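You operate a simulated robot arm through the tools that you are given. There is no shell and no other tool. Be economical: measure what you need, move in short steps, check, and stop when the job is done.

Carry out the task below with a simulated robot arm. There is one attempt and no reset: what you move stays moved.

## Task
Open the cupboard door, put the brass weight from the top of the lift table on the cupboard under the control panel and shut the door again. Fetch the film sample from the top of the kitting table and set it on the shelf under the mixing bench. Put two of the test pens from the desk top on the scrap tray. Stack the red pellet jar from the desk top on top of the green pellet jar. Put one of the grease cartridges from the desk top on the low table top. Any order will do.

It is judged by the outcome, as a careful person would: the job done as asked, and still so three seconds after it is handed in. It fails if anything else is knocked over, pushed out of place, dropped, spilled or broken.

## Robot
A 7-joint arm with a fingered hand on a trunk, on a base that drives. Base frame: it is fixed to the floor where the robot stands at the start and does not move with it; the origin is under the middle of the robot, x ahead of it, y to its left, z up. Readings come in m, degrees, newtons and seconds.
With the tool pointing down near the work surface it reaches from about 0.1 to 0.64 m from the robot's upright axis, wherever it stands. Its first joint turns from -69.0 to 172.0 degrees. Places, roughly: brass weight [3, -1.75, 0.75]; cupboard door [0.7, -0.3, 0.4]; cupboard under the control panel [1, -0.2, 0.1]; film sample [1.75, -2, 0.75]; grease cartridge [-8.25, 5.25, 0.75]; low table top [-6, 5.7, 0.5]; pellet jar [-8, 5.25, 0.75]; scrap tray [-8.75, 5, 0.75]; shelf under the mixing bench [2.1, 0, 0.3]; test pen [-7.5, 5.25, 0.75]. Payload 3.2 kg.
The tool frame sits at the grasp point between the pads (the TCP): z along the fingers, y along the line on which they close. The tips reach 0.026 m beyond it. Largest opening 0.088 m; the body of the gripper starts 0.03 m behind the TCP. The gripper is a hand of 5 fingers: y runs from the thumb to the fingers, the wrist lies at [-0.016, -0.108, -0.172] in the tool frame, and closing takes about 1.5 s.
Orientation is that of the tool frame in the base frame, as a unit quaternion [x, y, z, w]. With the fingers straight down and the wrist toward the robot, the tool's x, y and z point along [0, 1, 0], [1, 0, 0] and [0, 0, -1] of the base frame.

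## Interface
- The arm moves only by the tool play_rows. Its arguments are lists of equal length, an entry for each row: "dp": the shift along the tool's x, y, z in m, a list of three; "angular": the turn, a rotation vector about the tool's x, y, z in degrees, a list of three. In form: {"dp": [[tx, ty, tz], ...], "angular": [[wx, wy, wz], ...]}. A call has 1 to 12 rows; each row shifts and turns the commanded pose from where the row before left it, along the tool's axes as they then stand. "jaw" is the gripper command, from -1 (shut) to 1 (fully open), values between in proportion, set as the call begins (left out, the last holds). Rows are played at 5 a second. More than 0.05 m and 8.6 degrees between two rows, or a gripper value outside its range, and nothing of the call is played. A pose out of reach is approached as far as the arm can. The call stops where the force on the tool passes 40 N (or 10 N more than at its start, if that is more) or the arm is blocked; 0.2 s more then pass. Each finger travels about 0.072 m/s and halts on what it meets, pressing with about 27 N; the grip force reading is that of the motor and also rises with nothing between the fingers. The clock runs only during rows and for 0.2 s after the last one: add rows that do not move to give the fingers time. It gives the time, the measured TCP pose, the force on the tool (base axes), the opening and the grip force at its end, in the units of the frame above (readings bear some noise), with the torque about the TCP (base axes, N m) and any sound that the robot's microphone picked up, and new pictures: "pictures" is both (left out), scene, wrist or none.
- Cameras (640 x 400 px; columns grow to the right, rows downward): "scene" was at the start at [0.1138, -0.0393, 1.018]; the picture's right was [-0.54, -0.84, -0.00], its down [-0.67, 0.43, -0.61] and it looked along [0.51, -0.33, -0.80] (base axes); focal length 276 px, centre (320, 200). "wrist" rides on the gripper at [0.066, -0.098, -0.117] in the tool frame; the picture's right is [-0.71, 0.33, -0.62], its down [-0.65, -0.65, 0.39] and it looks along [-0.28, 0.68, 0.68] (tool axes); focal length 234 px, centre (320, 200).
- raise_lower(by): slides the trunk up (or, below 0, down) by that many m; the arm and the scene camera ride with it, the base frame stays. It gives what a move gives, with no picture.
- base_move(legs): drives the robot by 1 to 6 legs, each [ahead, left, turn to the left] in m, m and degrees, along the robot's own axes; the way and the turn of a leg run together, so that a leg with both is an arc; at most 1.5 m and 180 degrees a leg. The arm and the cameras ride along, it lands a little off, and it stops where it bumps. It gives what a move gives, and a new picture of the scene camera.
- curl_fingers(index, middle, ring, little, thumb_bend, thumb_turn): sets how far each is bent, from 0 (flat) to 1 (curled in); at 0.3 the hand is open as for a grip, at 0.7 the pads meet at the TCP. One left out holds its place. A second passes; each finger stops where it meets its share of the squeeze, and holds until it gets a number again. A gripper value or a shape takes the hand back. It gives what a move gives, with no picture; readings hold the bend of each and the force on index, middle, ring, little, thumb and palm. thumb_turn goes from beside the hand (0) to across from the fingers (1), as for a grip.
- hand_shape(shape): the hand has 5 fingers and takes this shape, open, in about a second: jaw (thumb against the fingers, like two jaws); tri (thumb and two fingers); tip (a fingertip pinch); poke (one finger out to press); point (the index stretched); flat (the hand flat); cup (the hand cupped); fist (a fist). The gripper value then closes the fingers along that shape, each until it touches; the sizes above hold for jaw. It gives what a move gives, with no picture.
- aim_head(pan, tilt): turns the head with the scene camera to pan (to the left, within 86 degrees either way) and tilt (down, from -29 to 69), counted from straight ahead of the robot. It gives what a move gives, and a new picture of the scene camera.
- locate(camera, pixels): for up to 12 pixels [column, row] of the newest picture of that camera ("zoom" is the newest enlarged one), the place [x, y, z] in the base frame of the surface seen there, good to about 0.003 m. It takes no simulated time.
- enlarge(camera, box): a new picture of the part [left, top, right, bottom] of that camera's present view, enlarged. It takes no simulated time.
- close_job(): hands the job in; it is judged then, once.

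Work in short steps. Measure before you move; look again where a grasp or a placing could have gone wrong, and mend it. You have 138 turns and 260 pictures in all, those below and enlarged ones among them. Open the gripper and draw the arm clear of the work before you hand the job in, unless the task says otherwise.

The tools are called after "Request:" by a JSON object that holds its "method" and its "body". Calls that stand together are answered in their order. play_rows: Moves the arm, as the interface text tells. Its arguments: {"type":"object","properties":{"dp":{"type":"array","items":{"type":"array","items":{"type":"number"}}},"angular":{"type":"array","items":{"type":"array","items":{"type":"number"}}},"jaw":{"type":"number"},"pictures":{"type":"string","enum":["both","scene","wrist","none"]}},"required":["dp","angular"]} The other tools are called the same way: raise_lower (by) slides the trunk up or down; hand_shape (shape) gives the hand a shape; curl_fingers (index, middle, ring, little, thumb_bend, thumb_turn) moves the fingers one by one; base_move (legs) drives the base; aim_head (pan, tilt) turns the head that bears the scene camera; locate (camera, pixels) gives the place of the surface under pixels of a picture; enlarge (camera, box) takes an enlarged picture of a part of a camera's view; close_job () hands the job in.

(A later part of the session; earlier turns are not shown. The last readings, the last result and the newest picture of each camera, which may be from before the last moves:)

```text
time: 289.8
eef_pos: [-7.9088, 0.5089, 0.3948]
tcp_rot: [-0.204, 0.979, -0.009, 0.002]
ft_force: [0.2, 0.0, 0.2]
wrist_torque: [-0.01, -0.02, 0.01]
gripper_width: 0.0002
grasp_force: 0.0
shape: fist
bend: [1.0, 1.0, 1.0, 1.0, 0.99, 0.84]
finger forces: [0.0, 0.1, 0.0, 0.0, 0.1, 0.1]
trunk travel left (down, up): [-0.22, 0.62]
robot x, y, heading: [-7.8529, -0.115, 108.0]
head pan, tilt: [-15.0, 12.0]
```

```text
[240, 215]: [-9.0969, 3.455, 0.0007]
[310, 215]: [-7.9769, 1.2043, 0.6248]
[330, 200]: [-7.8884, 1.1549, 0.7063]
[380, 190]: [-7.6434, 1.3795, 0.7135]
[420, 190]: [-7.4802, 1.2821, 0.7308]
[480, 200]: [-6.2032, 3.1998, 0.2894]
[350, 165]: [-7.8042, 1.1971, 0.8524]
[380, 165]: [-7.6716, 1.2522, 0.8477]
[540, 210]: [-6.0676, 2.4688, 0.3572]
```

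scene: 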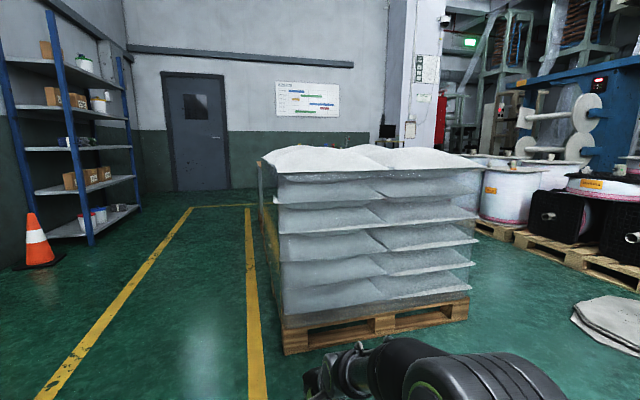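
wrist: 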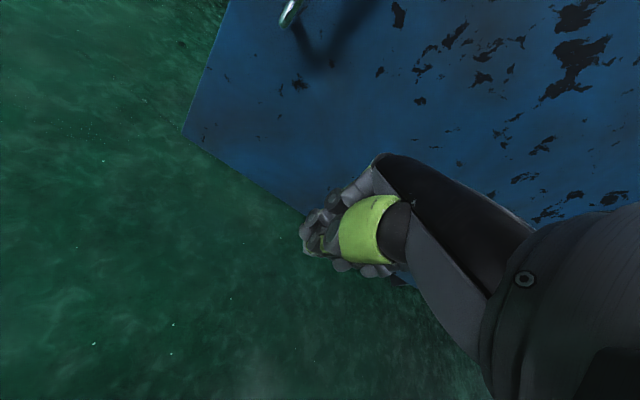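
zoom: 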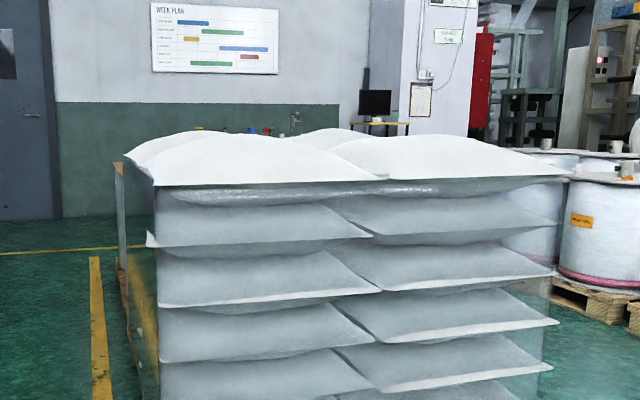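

The pallet stack blocks straight ahead, so I go left around it via the marked walkway.

Request:
{"method": "base_move", "body": {"legs": [[0, 0.45, 0], [1.5, 0, 0], [1.4, 0, 0]]}}

Request:
{"method": "raise_lower", "body": {"by": 0.4}}

Request:
{"method": "aim_head", "body": {"pan": -30, "tilt": 25}}

```text
time: 306.3
eef_pos: [-9.1792, 3.1788, 0.3942]
tcp_rot: [-0.189, 0.982, -0.008, 0.002]
ft_force: [0.4, 0.9, -0.1]
wrist_torque: [0.0, 0.04, 0.02]
gripper_width: 0.0002
grasp_force: 0.0
shape: fist
bend: [1.0, 1.0, 1.0, 1.0, 0.99, 0.84]
finger forces: [0.1, 0.0, 0.0, 0.1, 0.0, 0.1]
trunk travel left (down, up): [-0.22, 0.62]
robot x, y, heading: [-9.1421, 2.5526, 106.3]
head pan, tilt: [-15.0, 12.0]
```

scene: 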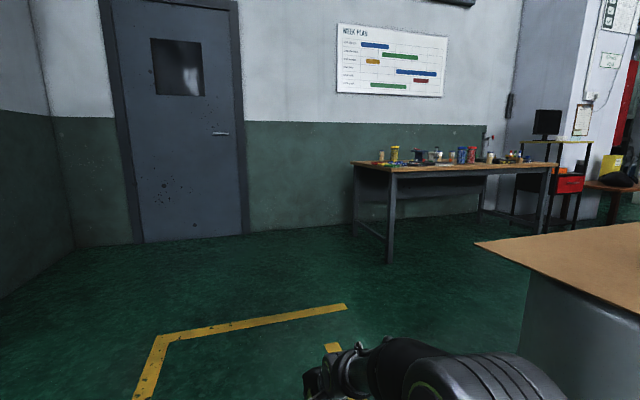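

```text
time: 310.1
eef_pos: [-9.1794, 3.1799, 0.7941]
tcp_rot: [-0.191, 0.982, -0.009, 0.002]
ft_force: [-0.5, -0.2, 0.1]
wrist_torque: [0.01, -0.02, 0.01]
gripper_width: 0.0
grasp_force: 0.0
shape: fist
bend: [1.0, 1.0, 1.0, 1.0, 0.99, 0.84]
finger forces: [0.1, 0.0, 0.1, 0.0, 0.1, 0.0]
trunk travel left (down, up): [-0.62, 0.22]
robot x, y, heading: [-9.142, 2.5499, 106.4]
head pan, tilt: [-15.0, 12.0]
```

```text
time: 310.9
eef_pos: [-9.1791, 3.18, 0.7951]
tcp_rot: [-0.19, 0.982, -0.008, 0.001]
ft_force: [1.1, 0.4, -0.1]
wrist_torque: [-0.02, -0.01, 0.01]
gripper_width: 0.0
grasp_force: 0.1
shape: fist
bend: [1.0, 1.0, 1.0, 1.0, 0.99, 0.84]
finger forces: [0.1, 0.0, 0.0, 0.1, 0.1, 0.0]
trunk travel left (down, up): [-0.62, 0.22]
robot x, y, heading: [-9.1372, 2.5505, 106.5]
head pan, tilt: [-30.0, 25.0]
```

scene: 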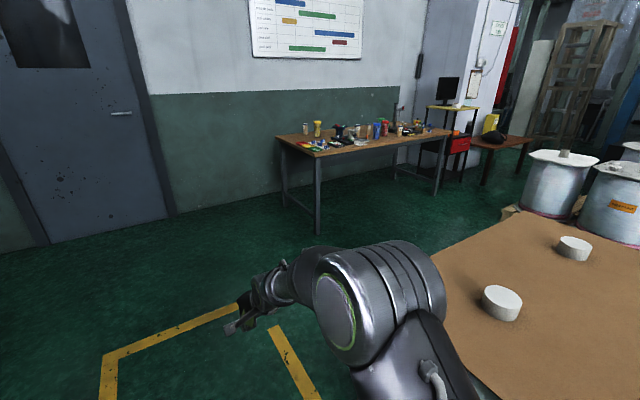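

The desk is in view. I enlarge and measure it.

Request:
{"method": "enlarge", "body": {"camera": "scene", "box": [270, 100, 460, 200]}}

Request:
{"method": "locate", "body": {"camera": "scene", "pixels": [[276, 138], [315, 156], [448, 130], [318, 230], [440, 195], [500, 145], [525, 140], [485, 180], [515, 215], [330, 140], [398, 125]]}}

```text
3.37 times, centred on (365, 150) of scene
```

zoom: 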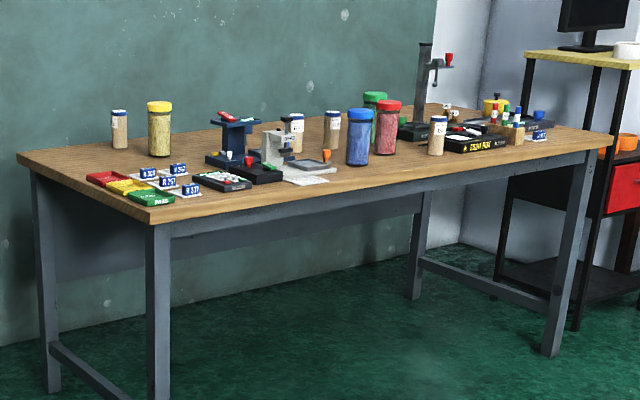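

```text
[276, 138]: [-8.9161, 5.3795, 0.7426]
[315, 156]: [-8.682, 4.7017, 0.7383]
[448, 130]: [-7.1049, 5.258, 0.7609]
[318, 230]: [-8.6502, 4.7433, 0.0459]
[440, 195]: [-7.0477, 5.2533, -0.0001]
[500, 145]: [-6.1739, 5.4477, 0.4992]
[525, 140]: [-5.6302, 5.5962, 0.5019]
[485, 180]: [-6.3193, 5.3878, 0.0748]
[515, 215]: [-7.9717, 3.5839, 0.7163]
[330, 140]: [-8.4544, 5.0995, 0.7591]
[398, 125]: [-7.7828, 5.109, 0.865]
```

Desk front edge b=7.19 (line axes), top z≈0.755. I retract and raise the hand a bit, open it to jaw, then drive to stand in front of the desk.

Request:
{"method": "hand_shape", "body": {"shape": "jaw"}}

Request:
{"method": "play_rows", "body": {"dp": [[0, -0.03, -0.02], [0, -0.03, -0.02], [0, -0.03, -0.02], [0, -0.03, -0.02], [0, -0.03, -0.02], [0, 0, -0.02]], "angular": [[0, 0, 0], [0, 0, 0], [0, 0, 0], [0, 0, 0], [0, 0, 0], [0, 0, 0]], "jaw": 1, "pictures": "none"}}

Request:
{"method": "base_move", "body": {"legs": [[1.2, 0, 1.8], [0, -1.45, 0]]}}

Request:
{"method": "aim_head", "body": {"pan": 0, "tilt": 30}}

```text
time: 311.8
eef_pos: [-9.1786, 3.1777, 0.7941]
tcp_rot: [-0.19, 0.982, -0.009, 0.002]
ft_force: [-0.6, 0.2, 0.0]
wrist_torque: [0.0, 0.0, 0.03]
gripper_width: 0.0877
grasp_force: 0.0
shape: jaw
bend: [0.3, 0.3, 0.3, 0.3, 0.3, 0.97]
finger forces: [0.1, 0.0, 0.0, 0.1, 0.0, 0.0]
trunk travel left (down, up): [-0.62, 0.22]
robot x, y, heading: [-9.1409, 2.55, 106.7]
head pan, tilt: [-30.0, 25.0]
```

```text
time: 313.2
eef_pos: [-9.1311, 3.0665, 0.8873]
tcp_rot: [-0.186, 0.982, -0.023, 0.008]
ft_force: [-0.2, -0.2, -0.5]
wrist_torque: [0.04, -0.03, -0.01]
gripper_width: 0.088
grasp_force: 0.0
shape: jaw
bend: [0.3, 0.3, 0.3, 0.3, 0.3, 0.97]
finger forces: [0.0, 0.0, 0.0, 0.0, 0.0, 0.1]
out of reach, approached as far as the arm can: row 5, 6
trunk travel left (down, up): [-0.62, 0.22]
robot x, y, heading: [-9.1386, 2.5517, 106.4]
head pan, tilt: [-30.0, 25.0]
```

```text
time: 326.2
eef_pos: [-8.1159, 4.6863, 0.8859]
tcp_rot: [-0.207, 0.978, -0.023, 0.007]
ft_force: [-0.2, 0.0, 0.2]
wrist_torque: [-0.01, -0.03, -0.01]
gripper_width: 0.088
grasp_force: 0.1
shape: jaw
bend: [0.3, 0.3, 0.3, 0.3, 0.3, 0.97]
finger forces: [0.0, 0.1, 0.0, 0.0, 0.1, 0.0]
trunk travel left (down, up): [-0.62, 0.22]
robot x, y, heading: [-8.107, 4.1711, 109.0]
head pan, tilt: [-30.0, 25.0]
```

scene: 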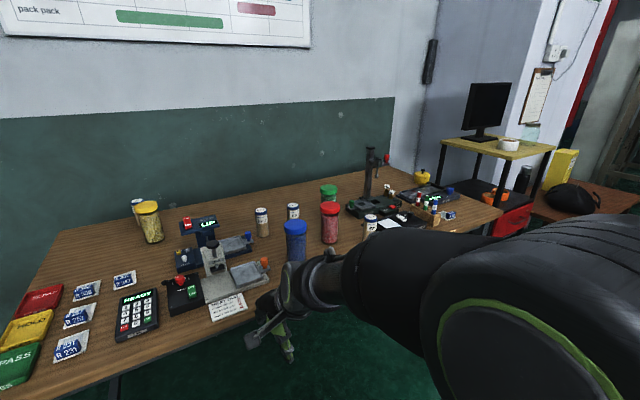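

```text
time: 327.1
eef_pos: [-8.1174, 4.6859, 0.8875]
tcp_rot: [-0.208, 0.978, -0.022, 0.008]
ft_force: [-0.9, 0.1, -0.2]
wrist_torque: [0.02, -0.02, 0.03]
gripper_width: 0.088
grasp_force: 0.0
shape: jaw
bend: [0.3, 0.3, 0.3, 0.3, 0.3, 0.97]
finger forces: [0.0, 0.1, 0.0, 0.0, 0.0, 0.0]
trunk travel left (down, up): [-0.62, 0.22]
robot x, y, heading: [-8.1081, 4.1677, 108.8]
head pan, tilt: [0.0, 30.0]
```

scene: 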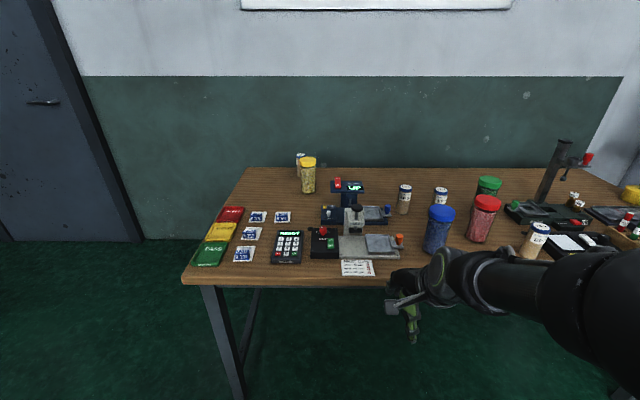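

I enlarge both halves of the desk to identify the tray labels, cartridges and pens.

Request:
{"method": "enlarge", "body": {"camera": "scene", "box": [190, 145, 350, 285]}}

Request:
{"method": "enlarge", "body": {"camera": "scene", "box": [390, 130, 640, 280]}}

Request:
{"method": "locate", "body": {"camera": "scene", "pixels": [[231, 214], [220, 208], [240, 221], [488, 181], [488, 203], [486, 230], [489, 190], [405, 188], [440, 190], [540, 228], [530, 250], [627, 218]]}}

```text
2.86 times, centred on (270, 215) of scene
```

zoom: 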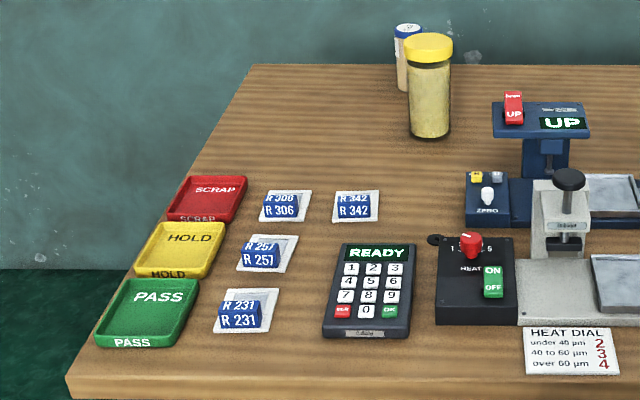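

```text
2.56 times, centred on (515, 205) of scene
```

zoom: 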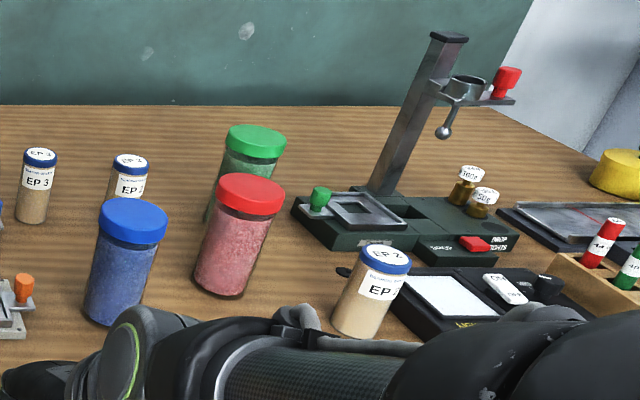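

```text
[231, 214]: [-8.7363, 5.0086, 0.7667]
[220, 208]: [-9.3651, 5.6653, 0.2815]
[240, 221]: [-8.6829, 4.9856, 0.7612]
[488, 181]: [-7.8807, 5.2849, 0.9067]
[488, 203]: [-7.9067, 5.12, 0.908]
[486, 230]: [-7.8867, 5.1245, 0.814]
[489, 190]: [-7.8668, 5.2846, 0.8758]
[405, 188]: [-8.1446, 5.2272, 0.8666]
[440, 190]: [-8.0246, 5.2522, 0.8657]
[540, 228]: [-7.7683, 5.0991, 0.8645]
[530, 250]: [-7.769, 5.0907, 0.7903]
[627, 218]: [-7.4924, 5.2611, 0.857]
```

The tray marked SCRAP is the red one at (-8.73,5.0); "EP" cylinders are the grease cartridges; pens are in the rack near (-7.49,5.26). I start with the red jar: raise the trunk and drive in front of it.

Request:
{"method": "raise_lower", "body": {"by": 0.2}}

Request:
{"method": "base_move", "body": {"legs": [[0, -0.5, -0.5], [0.28, 0, 0]]}}

Request:
{"method": "aim_head", "body": {"pan": 0, "tilt": 55}}

Request:
{"method": "enlarge", "body": {"camera": "wrist", "box": [0, 0, 640, 400]}}

```text
time: 329.3
eef_pos: [-8.1174, 4.6867, 1.0864]
tcp_rot: [-0.207, 0.978, -0.022, 0.007]
ft_force: [-0.9, 0.2, 0.0]
wrist_torque: [-0.02, -0.03, 0.02]
gripper_width: 0.0879
grasp_force: 0.0
shape: jaw
bend: [0.3, 0.3, 0.3, 0.3, 0.3, 0.97]
finger forces: [0.0, 0.0, 0.0, 0.0, 0.0, 0.1]
trunk travel left (down, up): [-0.82, 0.02]
robot x, y, heading: [-8.1052, 4.1696, 109.1]
head pan, tilt: [0.0, 30.0]
```

```text
time: 333.8
eef_pos: [-7.7326, 5.1054, 1.0882]
tcp_rot: [-0.203, 0.979, -0.023, 0.006]
ft_force: [-0.2, 0.6, -0.5]
wrist_torque: [-0.02, -0.02, -0.01]
gripper_width: 0.0879
grasp_force: 0.0
shape: jaw
bend: [0.3, 0.3, 0.3, 0.3, 0.3, 0.97]
finger forces: [0.0, 0.0, 0.1, 0.0, 0.1, 0.0]
trunk travel left (down, up): [-0.82, 0.02]
robot x, y, heading: [-7.7217, 4.5852, 108.5]
head pan, tilt: [0.0, 30.0]
```

scene: 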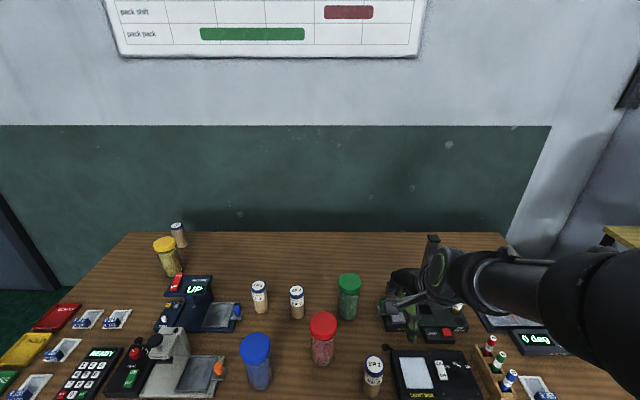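

```text
time: 334.6
eef_pos: [-7.732, 5.1057, 1.0865]
tcp_rot: [-0.204, 0.979, -0.022, 0.007]
ft_force: [-0.7, -0.6, 0.1]
wrist_torque: [-0.02, -0.03, 0.04]
gripper_width: 0.088
grasp_force: 0.0
shape: jaw
bend: [0.3, 0.3, 0.3, 0.3, 0.3, 0.97]
finger forces: [0.1, 0.1, 0.0, 0.0, 0.1, 0.0]
trunk travel left (down, up): [-0.82, 0.02]
robot x, y, heading: [-7.7278, 4.5907, 108.5]
head pan, tilt: [0.0, 55.0]
```

scene: 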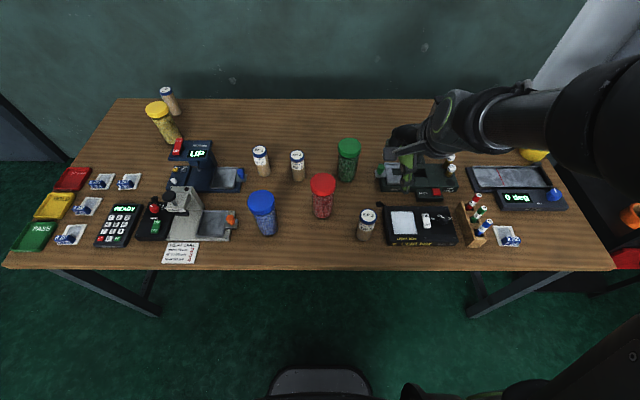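

```text
1.00 times, centred on (320, 200) of wrist (not enlarged: the box is as wide or as high as the picture)
```

zoom: 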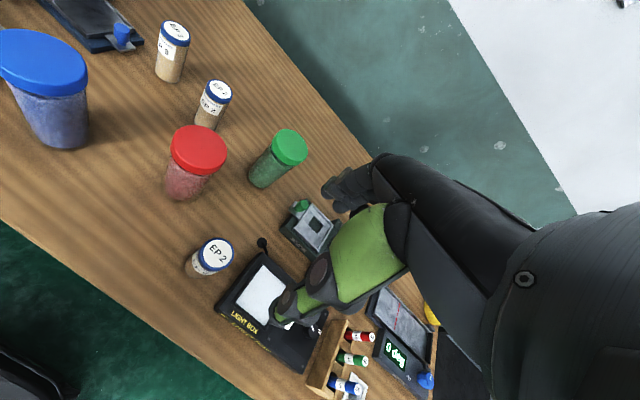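

I measure the red and green lids and the cartridges.

Request:
{"method": "enlarge", "body": {"camera": "scene", "box": [240, 130, 400, 250]}}

Request:
{"method": "locate", "body": {"camera": "zoom", "pixels": [[280, 180], [332, 165], [332, 230], [385, 195], [386, 45], [440, 50], [435, 75], [480, 60], [510, 320], [490, 335], [530, 325], [340, 330]]}}

```text
3.33 times, centred on (320, 190) of scene
```

zoom: 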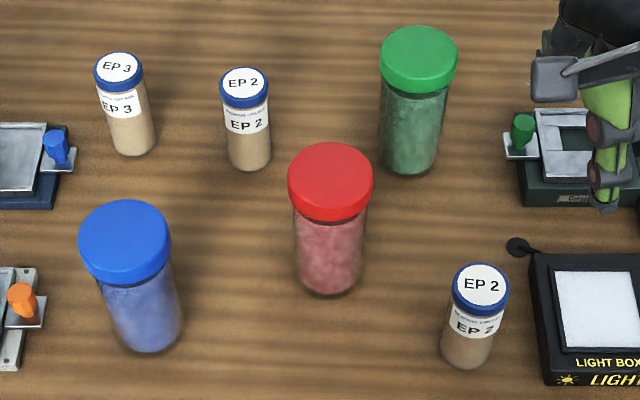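

```text
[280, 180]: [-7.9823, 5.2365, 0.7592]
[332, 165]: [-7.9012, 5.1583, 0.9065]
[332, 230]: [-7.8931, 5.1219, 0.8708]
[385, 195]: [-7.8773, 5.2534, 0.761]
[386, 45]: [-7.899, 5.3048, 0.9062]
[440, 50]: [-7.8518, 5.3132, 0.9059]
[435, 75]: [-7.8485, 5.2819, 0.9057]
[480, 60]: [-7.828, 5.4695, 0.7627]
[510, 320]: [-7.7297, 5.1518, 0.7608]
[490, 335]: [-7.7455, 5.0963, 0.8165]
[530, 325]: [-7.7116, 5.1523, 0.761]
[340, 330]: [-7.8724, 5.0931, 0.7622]
```

Request:
{"method": "locate", "body": {"camera": "zoom", "pixels": [[294, 178], [366, 182], [331, 147], [330, 204], [384, 55], [454, 58], [420, 30], [418, 78], [482, 286], [460, 285], [504, 288], [480, 268]]}}

```text
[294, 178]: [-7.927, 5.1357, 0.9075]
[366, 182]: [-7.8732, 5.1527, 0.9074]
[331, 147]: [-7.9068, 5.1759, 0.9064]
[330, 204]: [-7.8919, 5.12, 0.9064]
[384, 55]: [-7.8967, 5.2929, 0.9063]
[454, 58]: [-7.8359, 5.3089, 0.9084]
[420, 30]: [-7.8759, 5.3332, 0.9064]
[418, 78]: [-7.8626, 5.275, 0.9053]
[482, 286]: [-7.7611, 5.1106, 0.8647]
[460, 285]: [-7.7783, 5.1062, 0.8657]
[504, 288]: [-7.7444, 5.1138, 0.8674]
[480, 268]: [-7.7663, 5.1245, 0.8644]
```

Red lid centre (-7.900,5.147), Ø≈0.06; green (-7.868,5.303); tops z 0.907. I shift the hand left first, level it, then drive 0.1 m ahead.

Request:
{"method": "play_rows", "body": {"dp": [[0.037, 0, 0], [0.037, 0, 0], [0.037, 0, 0], [0.036, 0.005, 0]], "angular": [[-2.6, 0, 0], [0, 0, 0], [0, 0, 0], [0, 0, 0]], "pictures": "none"}}

Request:
{"method": "base_move", "body": {"legs": [[0.1, 0, 0]]}}

Request:
{"method": "enlarge", "body": {"camera": "wrist", "box": [0, 0, 640, 400]}}

```text
time: 335.6
eef_pos: [-7.8586, 5.0672, 1.0719]
tcp_rot: [-0.205, 0.979, 0.001, 0.005]
ft_force: [0.0, -0.3, -0.3]
wrist_torque: [0.03, -0.05, 0.02]
gripper_width: 0.0877
grasp_force: 0.0
shape: jaw
bend: [0.3, 0.3, 0.3, 0.3, 0.3, 0.97]
finger forces: [0.1, 0.0, 0.1, 0.0, 0.0, 0.0]
out of reach, approached as far as the arm can: row 1, 2, 3
trunk travel left (down, up): [-0.82, 0.02]
robot x, y, heading: [-7.7271, 4.5923, 108.4]
head pan, tilt: [0.0, 55.0]
```

```text
time: 336.8
eef_pos: [-7.8884, 5.1638, 1.0722]
tcp_rot: [-0.204, 0.979, 0.0, 0.003]
ft_force: [-0.8, 0.4, 0.2]
wrist_torque: [0.02, -0.02, 0.04]
gripper_width: 0.088
grasp_force: 0.0
shape: jaw
bend: [0.3, 0.3, 0.3, 0.3, 0.3, 0.97]
finger forces: [0.0, 0.0, 0.0, 0.0, 0.0, 0.0]
trunk travel left (down, up): [-0.82, 0.02]
robot x, y, heading: [-7.7563, 4.6908, 108.3]
head pan, tilt: [0.0, 55.0]
```

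scene: 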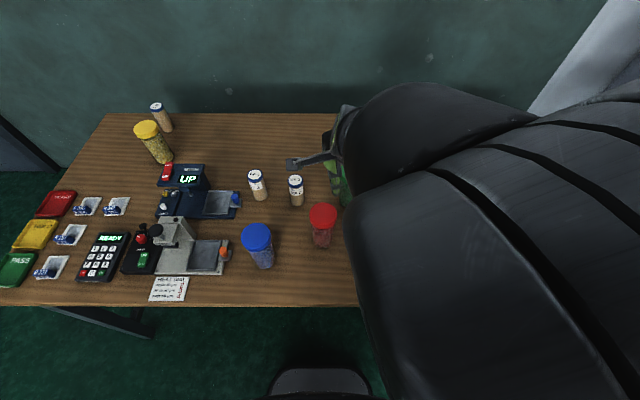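

```text
1.00 times, centred on (320, 200) of wrist (not enlarged: the box is as wide or as high as the picture)
```

zoom: 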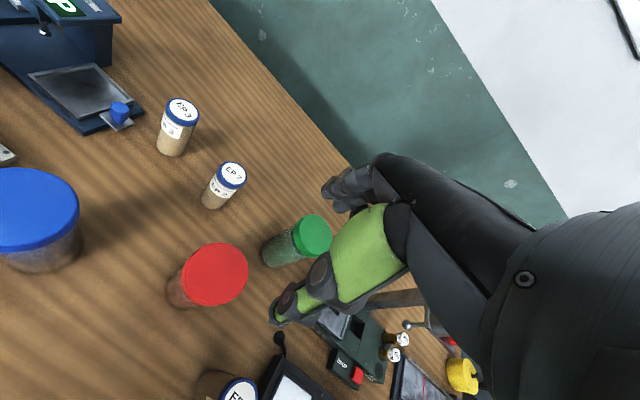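

I centre over the red lid and descend to just above it to check the straddle.

Request:
{"method": "play_rows", "body": {"dp": [[0.009, -0.006, 0.02], [0.009, -0.005, 0.03], [0, 0, 0.03], [0, 0, 0.03]], "angular": [[0, 0, 0], [0, 0, 0], [0, 0, 0], [0, 0, 0]]}}

Request:
{"method": "locate", "body": {"camera": "wrist", "pixels": [[270, 290], [300, 240], [250, 270], [290, 280], [320, 270]]}}

```text
time: 337.8
eef_pos: [-7.8994, 5.1468, 0.9638]
tcp_rot: [-0.202, 0.979, 0.002, -0.002]
ft_force: [0.9, 0.1, -0.2]
wrist_torque: [-0.01, -0.03, 0.01]
gripper_width: 0.0881
grasp_force: 0.1
shape: jaw
bend: [0.3, 0.3, 0.3, 0.3, 0.3, 0.97]
finger forces: [0.0, 0.1, 0.1, 0.0, 0.0, 0.0]
trunk travel left (down, up): [-0.82, 0.02]
robot x, y, heading: [-7.7538, 4.685, 108.2]
head pan, tilt: [0.0, 55.0]
```

scene: 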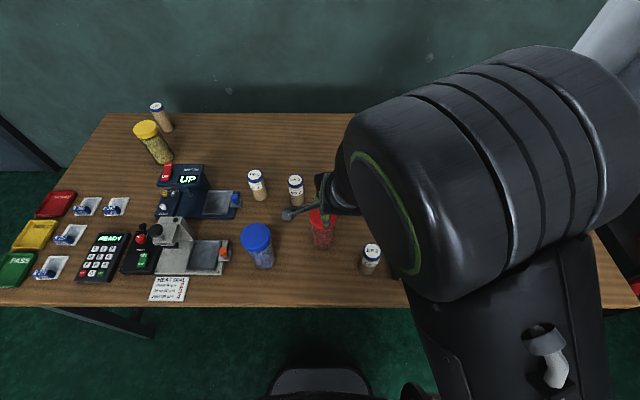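
wrist: 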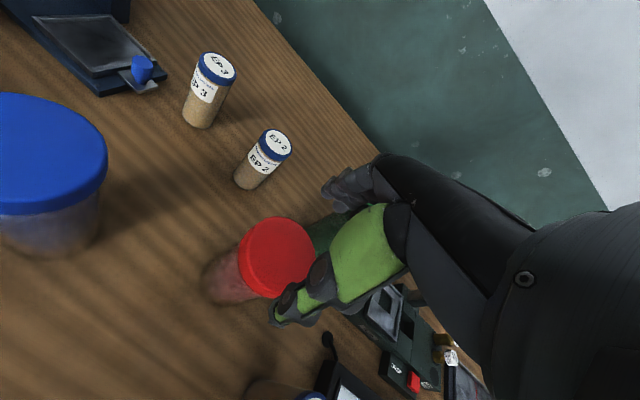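

```text
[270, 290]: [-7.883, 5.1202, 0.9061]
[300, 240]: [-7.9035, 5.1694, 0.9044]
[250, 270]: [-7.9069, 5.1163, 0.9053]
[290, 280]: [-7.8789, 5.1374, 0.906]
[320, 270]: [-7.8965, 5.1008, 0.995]
```

Well centred; I descend to z≈0.89 and close.

Request:
{"method": "play_rows", "body": {"dp": [[0, 0, 0.025], [0, 0, 0.025], [0, 0, 0.023], [0, 0, 0]], "angular": [[0, 0, 0], [0, 0, 0], [0, 0, 0], [0, 0, 0]], "pictures": "wrist"}}

Request:
{"method": "play_rows", "body": {"dp": [[0, 0, 0], [0, 0, 0], [0, 0, 0], [0, 0, 0], [0, 0, 0], [0, 0, 0]], "angular": [[0, 0, 0], [0, 0, 0], [0, 0, 0], [0, 0, 0], [0, 0, 0], [0, 0, 0]], "jaw": -1, "pictures": "wrist"}}

```text
time: 338.8
eef_pos: [-7.8967, 5.148, 0.8905]
tcp_rot: [-0.201, 0.98, 0.001, 0.002]
ft_force: [-0.7, 2.6, 4.8]
wrist_torque: [0.04, 0.07, -0.01]
gripper_width: 0.0878
grasp_force: 0.0
shape: jaw
bend: [0.29, 0.3, 0.3, 0.3, 0.3, 0.97]
finger forces: [4.0, 0.1, 0.0, 0.1, 0.5, 0.0]
trunk travel left (down, up): [-0.82, 0.02]
robot x, y, heading: [-7.7579, 4.6864, 108.5]
head pan, tilt: [0.0, 55.0]
```

wrist: 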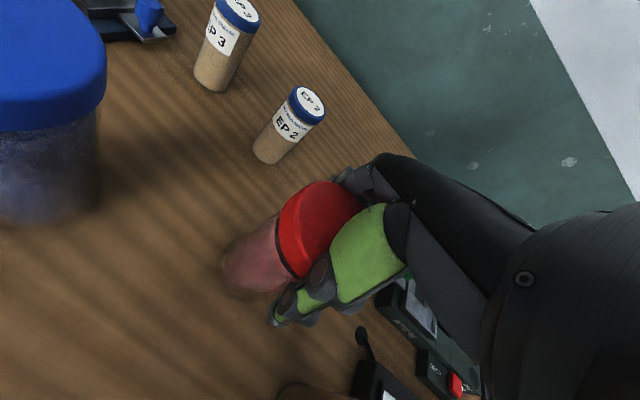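

```text
time: 340.2
eef_pos: [-7.8989, 5.1465, 0.8895]
tcp_rot: [-0.201, 0.979, -0.001, 0.001]
ft_force: [1.5, 0.0, 0.2]
wrist_torque: [-0.09, -0.06, 0.0]
gripper_width: 0.067
grasp_force: 26.8
shape: jaw
bend: [0.32, 0.38, 0.72, 0.43, 0.05, 0.99]
finger forces: [23.7, 7.1, 0.0, 0.0, 30.3, 0.0]
trunk travel left (down, up): [-0.82, 0.02]
robot x, y, heading: [-7.7539, 4.6866, 108.2]
head pan, tilt: [0.0, 55.0]
```

wrist: 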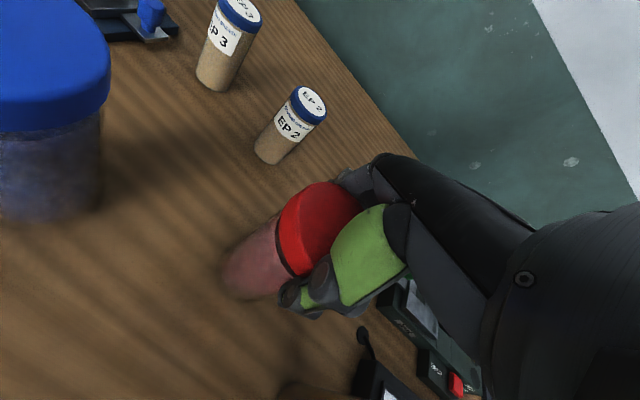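

Gripped at 6.7 cm with ~27 N. I lift straight up.

Request:
{"method": "play_rows", "body": {"dp": [[0, 0, -0.015], [0, 0, -0.03], [0, 0, -0.03], [0, 0, -0.03], [0, 0, -0.03], [0, 0, -0.03], [0, 0, -0.01], [0, 0, 0]], "angular": [[0, 0, 0], [0, 0, 0], [0, 0, 0], [0, 0, 0], [0, 0, 0], [0, 0, 0], [0, 0, 0], [0, 0, 0]]}}

```text
time: 342.0
eef_pos: [-7.9014, 5.1473, 1.0632]
tcp_rot: [-0.204, 0.979, 0.0, 0.003]
ft_force: [0.2, -0.8, -3.0]
wrist_torque: [0.04, 0.0, 0.03]
gripper_width: 0.067
grasp_force: 26.7
shape: jaw
bend: [0.33, 0.38, 0.72, 0.43, 0.05, 0.99]
finger forces: [23.6, 7.1, 0.0, 0.0, 29.9, 0.0]
trunk travel left (down, up): [-0.82, 0.02]
robot x, y, heading: [-7.7551, 4.6877, 108.2]
head pan, tilt: [0.0, 55.0]
```

scene: 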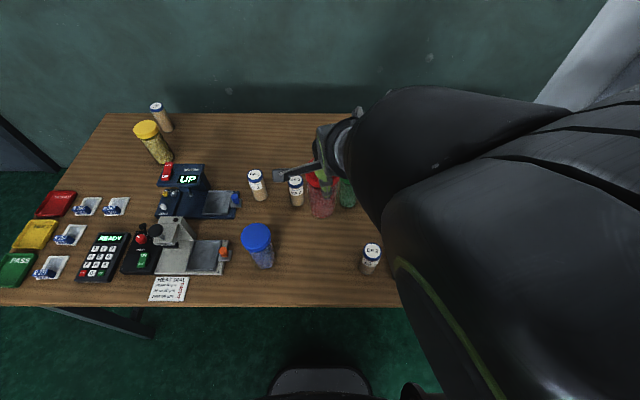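
wrist: 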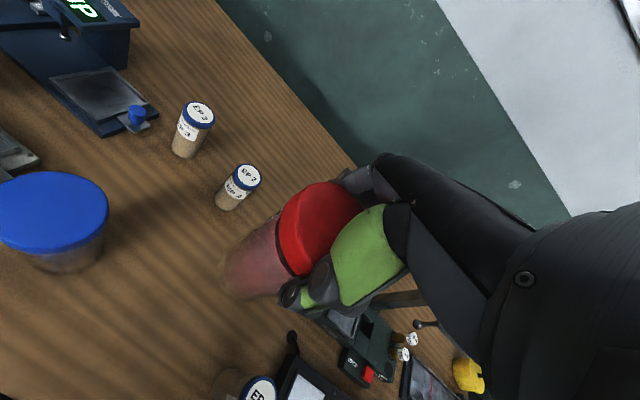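

Held steadily; bottom is ~0.93, above the green lid 0.907. I move over the green jar.

Request:
{"method": "play_rows", "body": {"dp": [[-0.0155, 0.0217, 0], [-0.0155, 0.0217, 0], [-0.0155, 0.0217, 0], [-0.0155, 0.0217, 0], [-0.0155, 0.0217, 0], [-0.0152, 0.0215, 0], [0, 0, 0]], "angular": [[0, 0, 0], [0, 0, 0], [0, 0, 0], [0, 0, 0], [0, 0, 0], [0, 0, 0], [0, 0, 0]]}}

```text
time: 343.6
eef_pos: [-7.867, 5.3017, 1.0634]
tcp_rot: [-0.204, 0.979, -0.001, 0.003]
ft_force: [0.5, 0.3, -3.2]
wrist_torque: [0.06, -0.03, -0.01]
gripper_width: 0.0671
grasp_force: 27.5
shape: jaw
bend: [0.33, 0.39, 0.72, 0.43, 0.05, 0.99]
finger forces: [23.4, 7.2, 0.0, 0.1, 29.6, 0.0]
trunk travel left (down, up): [-0.82, 0.02]
robot x, y, heading: [-7.7562, 4.6856, 108.3]
head pan, tilt: [0.0, 55.0]
```

scene: 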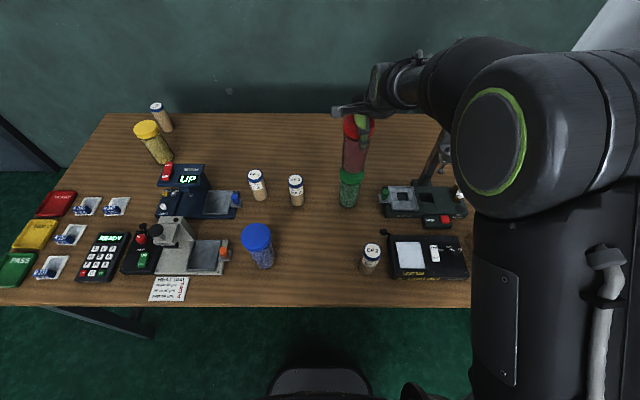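
wrist: 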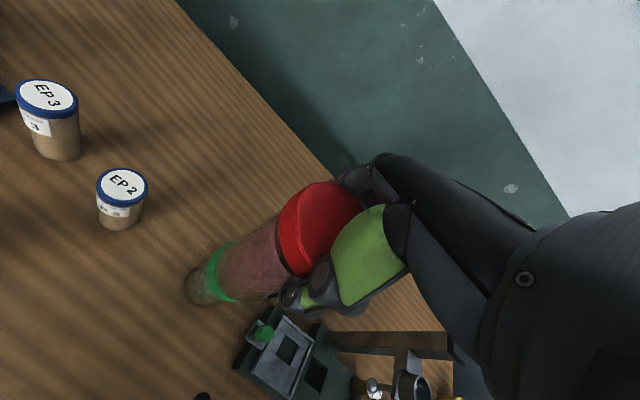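

The red jar hangs over the green one; I check the alignment closely.

Request:
{"method": "enlarge", "body": {"camera": "scene", "box": [310, 100, 400, 215]}}

Request:
{"method": "enlarge", "body": {"camera": "wrist", "box": [170, 170, 370, 320]}}

```text
3.48 times, centred on (355, 158) of scene
```

zoom: 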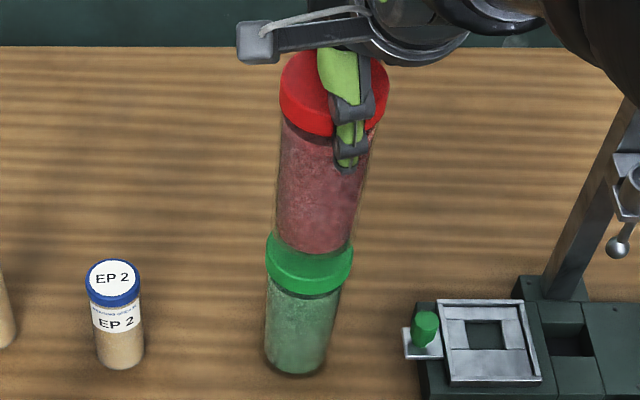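

```text
2.67 times, centred on (270, 245) of wrist
```

zoom: 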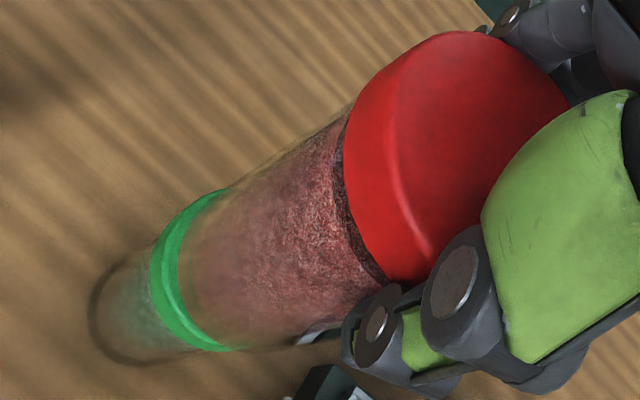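

Axes line up. I lower in small steps until contact.

Request:
{"method": "play_rows", "body": {"dp": [[0, 0, 0.008], [0, 0, 0.008], [0, 0, 0.005], [0, 0, 0.003], [0, 0, 0]], "angular": [[0, 0, 0], [0, 0, 0], [0, 0, 0], [0, 0, 0], [0, 0, 0]], "pictures": "none"}}

Request:
{"method": "play_rows", "body": {"dp": [[0, 0, 0.0015], [0, 0, 0]], "angular": [[0, 0, 0], [0, 0, 0]], "pictures": "none"}}

Request:
{"method": "play_rows", "body": {"dp": [[0, 0, 0.0015], [0, 0, 0]], "angular": [[0, 0, 0], [0, 0, 0]], "pictures": "none"}}

```text
time: 344.8
eef_pos: [-7.8683, 5.3032, 1.0395]
tcp_rot: [-0.203, 0.979, 0.0, 0.003]
ft_force: [0.4, -0.5, -2.8]
wrist_torque: [0.02, 0.02, 0.0]
gripper_width: 0.0669
grasp_force: 26.8
shape: jaw
bend: [0.33, 0.39, 0.72, 0.43, 0.05, 0.99]
finger forces: [23.4, 7.2, 0.0, 0.0, 29.8, 0.0]
trunk travel left (down, up): [-0.82, 0.02]
robot x, y, heading: [-7.7572, 4.6866, 108.4]
head pan, tilt: [0.0, 55.0]
```

```text
time: 345.4
eef_pos: [-7.8658, 5.3036, 1.0385]
tcp_rot: [-0.204, 0.979, -0.001, 0.003]
ft_force: [0.1, -0.2, -3.3]
wrist_torque: [0.0, -0.01, 0.01]
gripper_width: 0.0671
grasp_force: 26.4
shape: jaw
bend: [0.33, 0.39, 0.72, 0.43, 0.05, 0.99]
finger forces: [23.4, 7.1, 0.1, 0.0, 29.8, 0.1]
trunk travel left (down, up): [-0.82, 0.02]
robot x, y, heading: [-7.7583, 4.6833, 108.7]
head pan, tilt: [0.0, 55.0]
```

```text
time: 346.0
eef_pos: [-7.8664, 5.3039, 1.0371]
tcp_rot: [-0.204, 0.979, -0.001, 0.003]
ft_force: [-0.2, 0.1, -3.1]
wrist_torque: [-0.01, -0.01, -0.01]
gripper_width: 0.0672
grasp_force: 26.9
shape: jaw
bend: [0.33, 0.39, 0.72, 0.43, 0.05, 0.99]
finger forces: [23.4, 7.0, 0.0, 0.1, 29.7, 0.1]
trunk travel left (down, up): [-0.82, 0.02]
robot x, y, heading: [-7.7548, 4.6845, 108.5]
head pan, tilt: [0.0, 55.0]
```

Request:
{"method": "play_rows", "body": {"dp": [[0, 0, 0.0015], [0, 0, 0]], "angular": [[0, 0, 0], [0, 0, 0]], "pictures": "none"}}

Request:
{"method": "play_rows", "body": {"dp": [[0, 0, 0.001], [0, 0, 0]], "angular": [[0, 0, 0], [0, 0, 0]], "pictures": "scene"}}

```text
time: 346.6
eef_pos: [-7.8668, 5.3023, 1.0367]
tcp_rot: [-0.205, 0.979, 0.001, 0.002]
ft_force: [0.4, 0.4, 2.4]
wrist_torque: [-0.11, -0.03, -0.02]
gripper_width: 0.0672
grasp_force: 26.6
shape: jaw
bend: [0.33, 0.39, 0.72, 0.43, 0.05, 0.99]
finger forces: [24.3, 7.0, 0.0, 0.0, 29.9, 0.1]
trunk travel left (down, up): [-0.82, 0.02]
robot x, y, heading: [-7.7564, 4.6861, 108.5]
head pan, tilt: [0.0, 55.0]
```

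```text
time: 347.2
eef_pos: [-7.8667, 5.3029, 1.0356]
tcp_rot: [-0.203, 0.979, 0.002, 0.002]
ft_force: [0.5, 0.8, 8.0]
wrist_torque: [-0.22, -0.05, -0.01]
gripper_width: 0.0668
grasp_force: 26.8
shape: jaw
bend: [0.33, 0.39, 0.72, 0.43, 0.05, 0.99]
finger forces: [25.3, 7.1, 0.0, 0.0, 30.0, 0.0]
trunk travel left (down, up): [-0.82, 0.02]
robot x, y, heading: [-7.7562, 4.6876, 108.2]
head pan, tilt: [0.0, 55.0]
```

scene: 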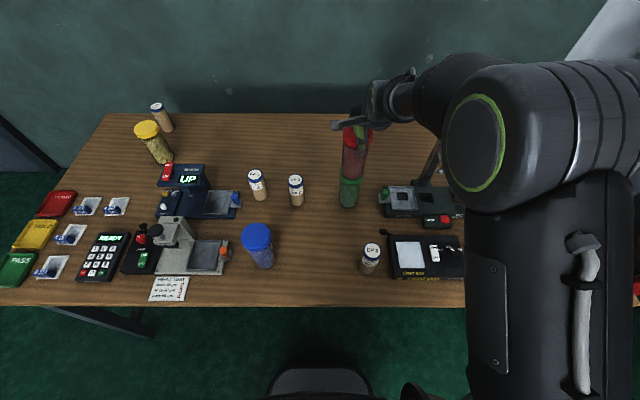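

Contact made (8 N). I release in stages, then rise.

Request:
{"method": "play_rows", "body": {"dp": [[0, 0, -0.001], [0, 0, 0], [0, 0, 0], [0, 0, 0]], "angular": [[0, 0, 0], [0, 0, 0], [0, 0, 0], [0, 0, 0]], "jaw": 0.62, "pictures": "none"}}

Request:
{"method": "play_rows", "body": {"dp": [[0, 0, 0], [0, 0, 0], [0, 0, 0], [0, 0, 0]], "angular": [[0, 0, 0], [0, 0, 0], [0, 0, 0], [0, 0, 0]], "jaw": 1, "pictures": "both"}}

```text
time: 348.2
eef_pos: [-7.8674, 5.3025, 1.0355]
tcp_rot: [-0.203, 0.979, 0.0, 0.003]
ft_force: [-0.4, 0.1, 4.9]
wrist_torque: [-0.15, -0.03, 0.02]
gripper_width: 0.0669
grasp_force: 27.2
shape: jaw
bend: [0.32, 0.39, 0.72, 0.43, 0.05, 0.99]
finger forces: [25.1, 7.4, 0.0, 0.1, 30.5, 0.0]
trunk travel left (down, up): [-0.82, 0.02]
robot x, y, heading: [-7.7583, 4.6867, 108.6]
head pan, tilt: [0.0, 55.0]
```

```text
time: 349.2
eef_pos: [-7.8662, 5.3033, 1.0356]
tcp_rot: [-0.203, 0.979, -0.001, 0.003]
ft_force: [0.4, -0.1, 2.3]
wrist_torque: [-0.05, -0.02, 0.0]
gripper_width: 0.0879
grasp_force: 0.1
shape: jaw
bend: [0.29, 0.3, 0.3, 0.3, 0.29, 0.97]
finger forces: [2.4, 0.1, 0.0, 0.0, 2.0, 0.0]
trunk travel left (down, up): [-0.82, 0.02]
robot x, y, heading: [-7.7536, 4.6833, 108.3]
head pan, tilt: [0.0, 55.0]
```

scene: 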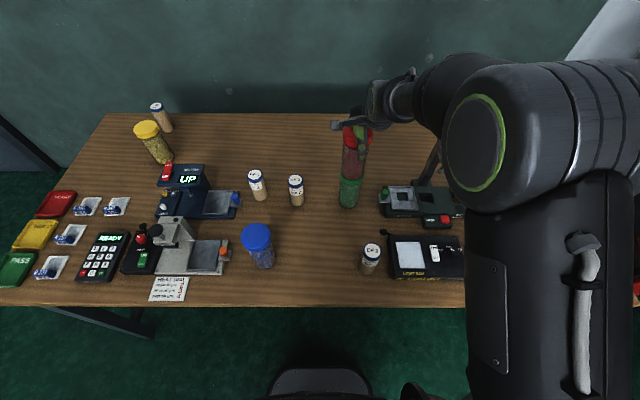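
wrist: 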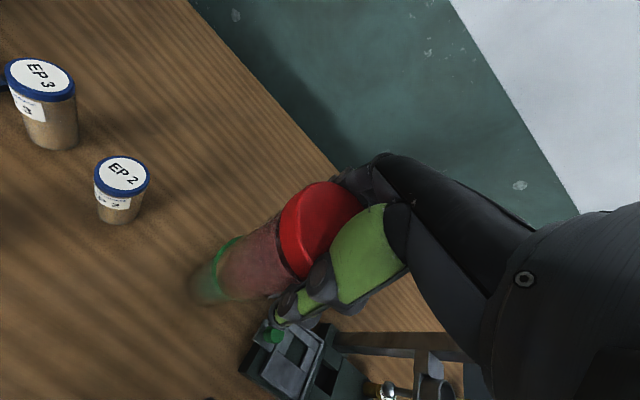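

Index and thumb still touch lightly, so I open the fingers a bit wider individually before rising.

Request:
{"method": "curl_fingers", "body": {"index": 0.18, "middle": 0.18, "ring": 0.18, "little": 0.18, "thumb_bend": 0.15}}

Request:
{"method": "play_rows", "body": {"dp": [[0, 0, -0.005], [0, 0, -0.01], [0, 0, -0.015], [0, 0, 0]], "angular": [[0, 0, 0], [0, 0, 0], [0, 0, 0], [0, 0, 0]]}}

```text
time: 350.2
eef_pos: [-7.8669, 5.3044, 1.0352]
tcp_rot: [-0.204, 0.979, 0.001, 0.002]
ft_force: [-0.8, -0.3, 0.2]
wrist_torque: [0.0, 0.0, 0.03]
gripper_width: 0.1077
grasp_force: 0.1
shape: fingers
bend: [0.18, 0.18, 0.18, 0.18, 0.16, 0.97]
finger forces: [0.0, 0.0, 0.0, 0.1, 0.1, 0.0]
trunk travel left (down, up): [-0.82, 0.02]
robot x, y, heading: [-7.7583, 4.6838, 108.2]
head pan, tilt: [0.0, 55.0]
```

```text
time: 351.2
eef_pos: [-7.8677, 5.3028, 1.0659]
tcp_rot: [-0.203, 0.979, 0.0, 0.003]
ft_force: [0.7, 0.7, 1.2]
wrist_torque: [0.03, -0.01, 0.04]
gripper_width: 0.1078
grasp_force: 0.1
shape: fingers
bend: [0.18, 0.18, 0.18, 0.18, 0.16, 0.97]
finger forces: [0.0, 0.1, 0.1, 0.0, 0.0, 0.1]
trunk travel left (down, up): [-0.82, 0.02]
robot x, y, heading: [-7.7581, 4.6872, 108.5]
head pan, tilt: [0.0, 55.0]
```

scene: 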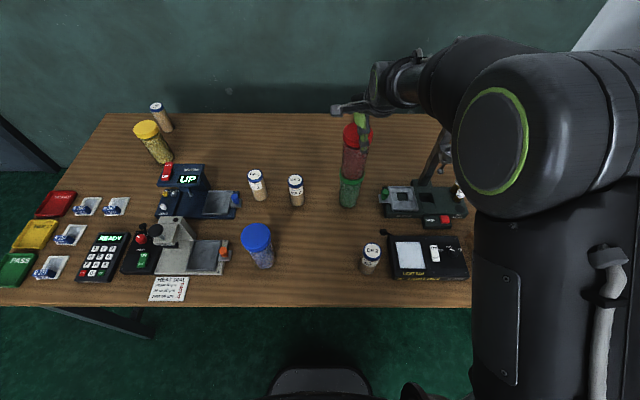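
wrist: 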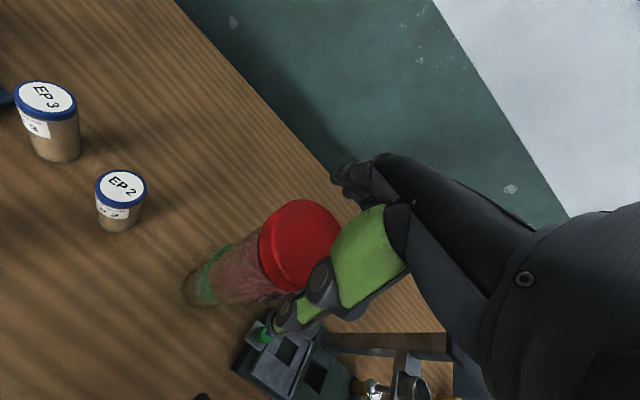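

The jar stack stands alone. I rise clear and back the base away.

Request:
{"method": "play_rows", "body": {"dp": [[0, 0, -0.02], [0, 0, -0.02], [0, 0, -0.02], [0, 0, 0]], "angular": [[0, 0, 0], [0, 0, 0], [0, 0, 0], [0, 0, 0]], "pictures": "none"}}

Request:
{"method": "raise_lower", "body": {"by": 0.02}}

Request:
{"method": "enlarge", "body": {"camera": "wrist", "box": [0, 0, 640, 400]}}

```text
time: 352.2
eef_pos: [-7.8694, 5.3026, 1.1267]
tcp_rot: [-0.204, 0.979, 0.001, 0.002]
ft_force: [0.3, -0.1, 0.5]
wrist_torque: [0.01, 0.01, 0.03]
gripper_width: 0.1081
grasp_force: 0.1
shape: fingers
bend: [0.18, 0.18, 0.18, 0.18, 0.16, 0.97]
finger forces: [0.0, 0.1, 0.0, 0.0, 0.1, 0.0]
trunk travel left (down, up): [-0.82, 0.02]
robot x, y, heading: [-7.7574, 4.6882, 108.3]
head pan, tilt: [0.0, 55.0]
```

```text
time: 352.9
eef_pos: [-7.8693, 5.3021, 1.1459]
tcp_rot: [-0.203, 0.979, -0.001, 0.003]
ft_force: [-0.7, 0.3, -0.4]
wrist_torque: [0.01, 0.0, 0.0]
gripper_width: 0.1078
grasp_force: 0.0
shape: fingers
bend: [0.18, 0.18, 0.18, 0.18, 0.16, 0.97]
finger forces: [0.0, 0.1, 0.0, 0.0, 0.1, 0.1]
trunk travel left (down, up): [-0.84, 0.0]
robot x, y, heading: [-7.7551, 4.6852, 108.4]
head pan, tilt: [0.0, 55.0]
```

```text
1.00 times, centred on (320, 200) of wrist (not enlarged: the box is as wide or as high as the picture)
```

zoom: 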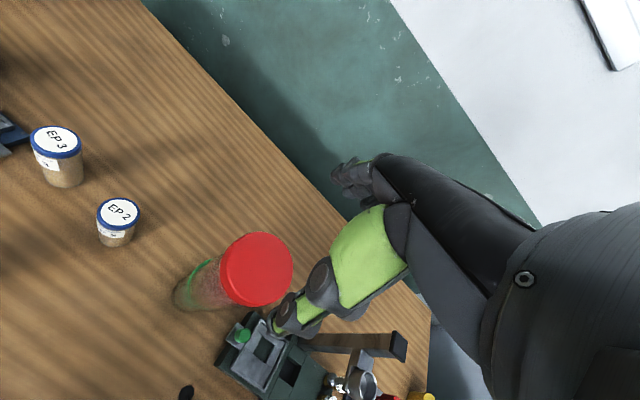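

Stack looks fine. I back off, and drive right to the pen rack.

Request:
{"method": "base_move", "body": {"legs": [[-0.3, 0, 0], [0, -0.43, 0], [0.12, 0, 0]]}}

Request:
{"method": "hand_shape", "body": {"shape": "jaw"}}

Request:
{"method": "aim_head", "body": {"pan": 0, "tilt": 50}}

Request:
{"method": "enlarge", "body": {"camera": "wrist", "box": [0, 0, 640, 400]}}

```text
time: 358.0
eef_pos: [-7.3968, 5.2631, 1.1465]
tcp_rot: [-0.2, 0.98, 0.0, 0.003]
ft_force: [-0.2, -0.5, -0.4]
wrist_torque: [-0.04, -0.01, -0.02]
gripper_width: 0.1078
grasp_force: 0.2
shape: fingers
bend: [0.18, 0.18, 0.18, 0.18, 0.16, 0.97]
finger forces: [0.0, 0.0, 0.0, 0.0, 0.0, 0.0]
trunk travel left (down, up): [-0.84, 0.0]
robot x, y, heading: [-7.2871, 4.6456, 108.1]
head pan, tilt: [0.0, 55.0]
```

scene: 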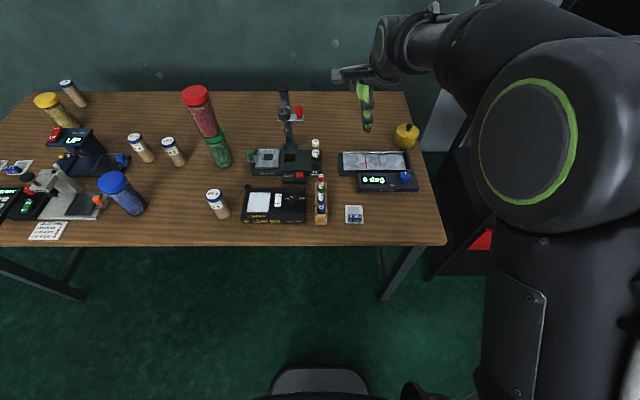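

```text
time: 358.9
eef_pos: [-7.3974, 5.2635, 1.1466]
tcp_rot: [-0.199, 0.98, -0.001, 0.004]
ft_force: [-0.3, 0.5, 0.6]
wrist_torque: [0.01, 0.0, 0.02]
gripper_width: 0.088
grasp_force: 0.0
shape: jaw
bend: [0.3, 0.3, 0.3, 0.3, 0.3, 0.97]
finger forces: [0.0, 0.1, 0.1, 0.1, 0.0, 0.1]
trunk travel left (down, up): [-0.84, 0.0]
robot x, y, heading: [-7.2903, 4.6454, 108.1]
head pan, tilt: [0.0, 55.0]
```

```text
time: 359.6
eef_pos: [-7.3973, 5.2644, 1.1475]
tcp_rot: [-0.2, 0.98, 0.0, 0.003]
ft_force: [-0.7, 0.7, -0.1]
wrist_torque: [0.02, 0.0, 0.0]
gripper_width: 0.0879
grasp_force: 0.1
shape: jaw
bend: [0.3, 0.3, 0.3, 0.3, 0.3, 0.97]
finger forces: [0.0, 0.0, 0.1, 0.0, 0.0, 0.0]
trunk travel left (down, up): [-0.84, 0.0]
robot x, y, heading: [-7.2832, 4.6443, 108.2]
head pan, tilt: [0.0, 50.0]
```

scene: 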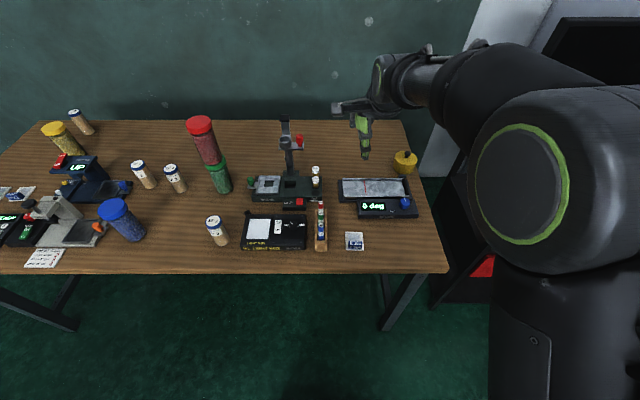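

```text
1.00 times, centred on (320, 200) of wrist (not enlarged: the box is as wide or as high as the picture)
```

zoom: 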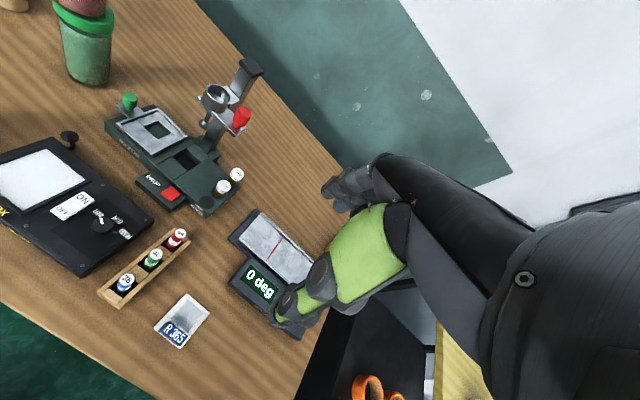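

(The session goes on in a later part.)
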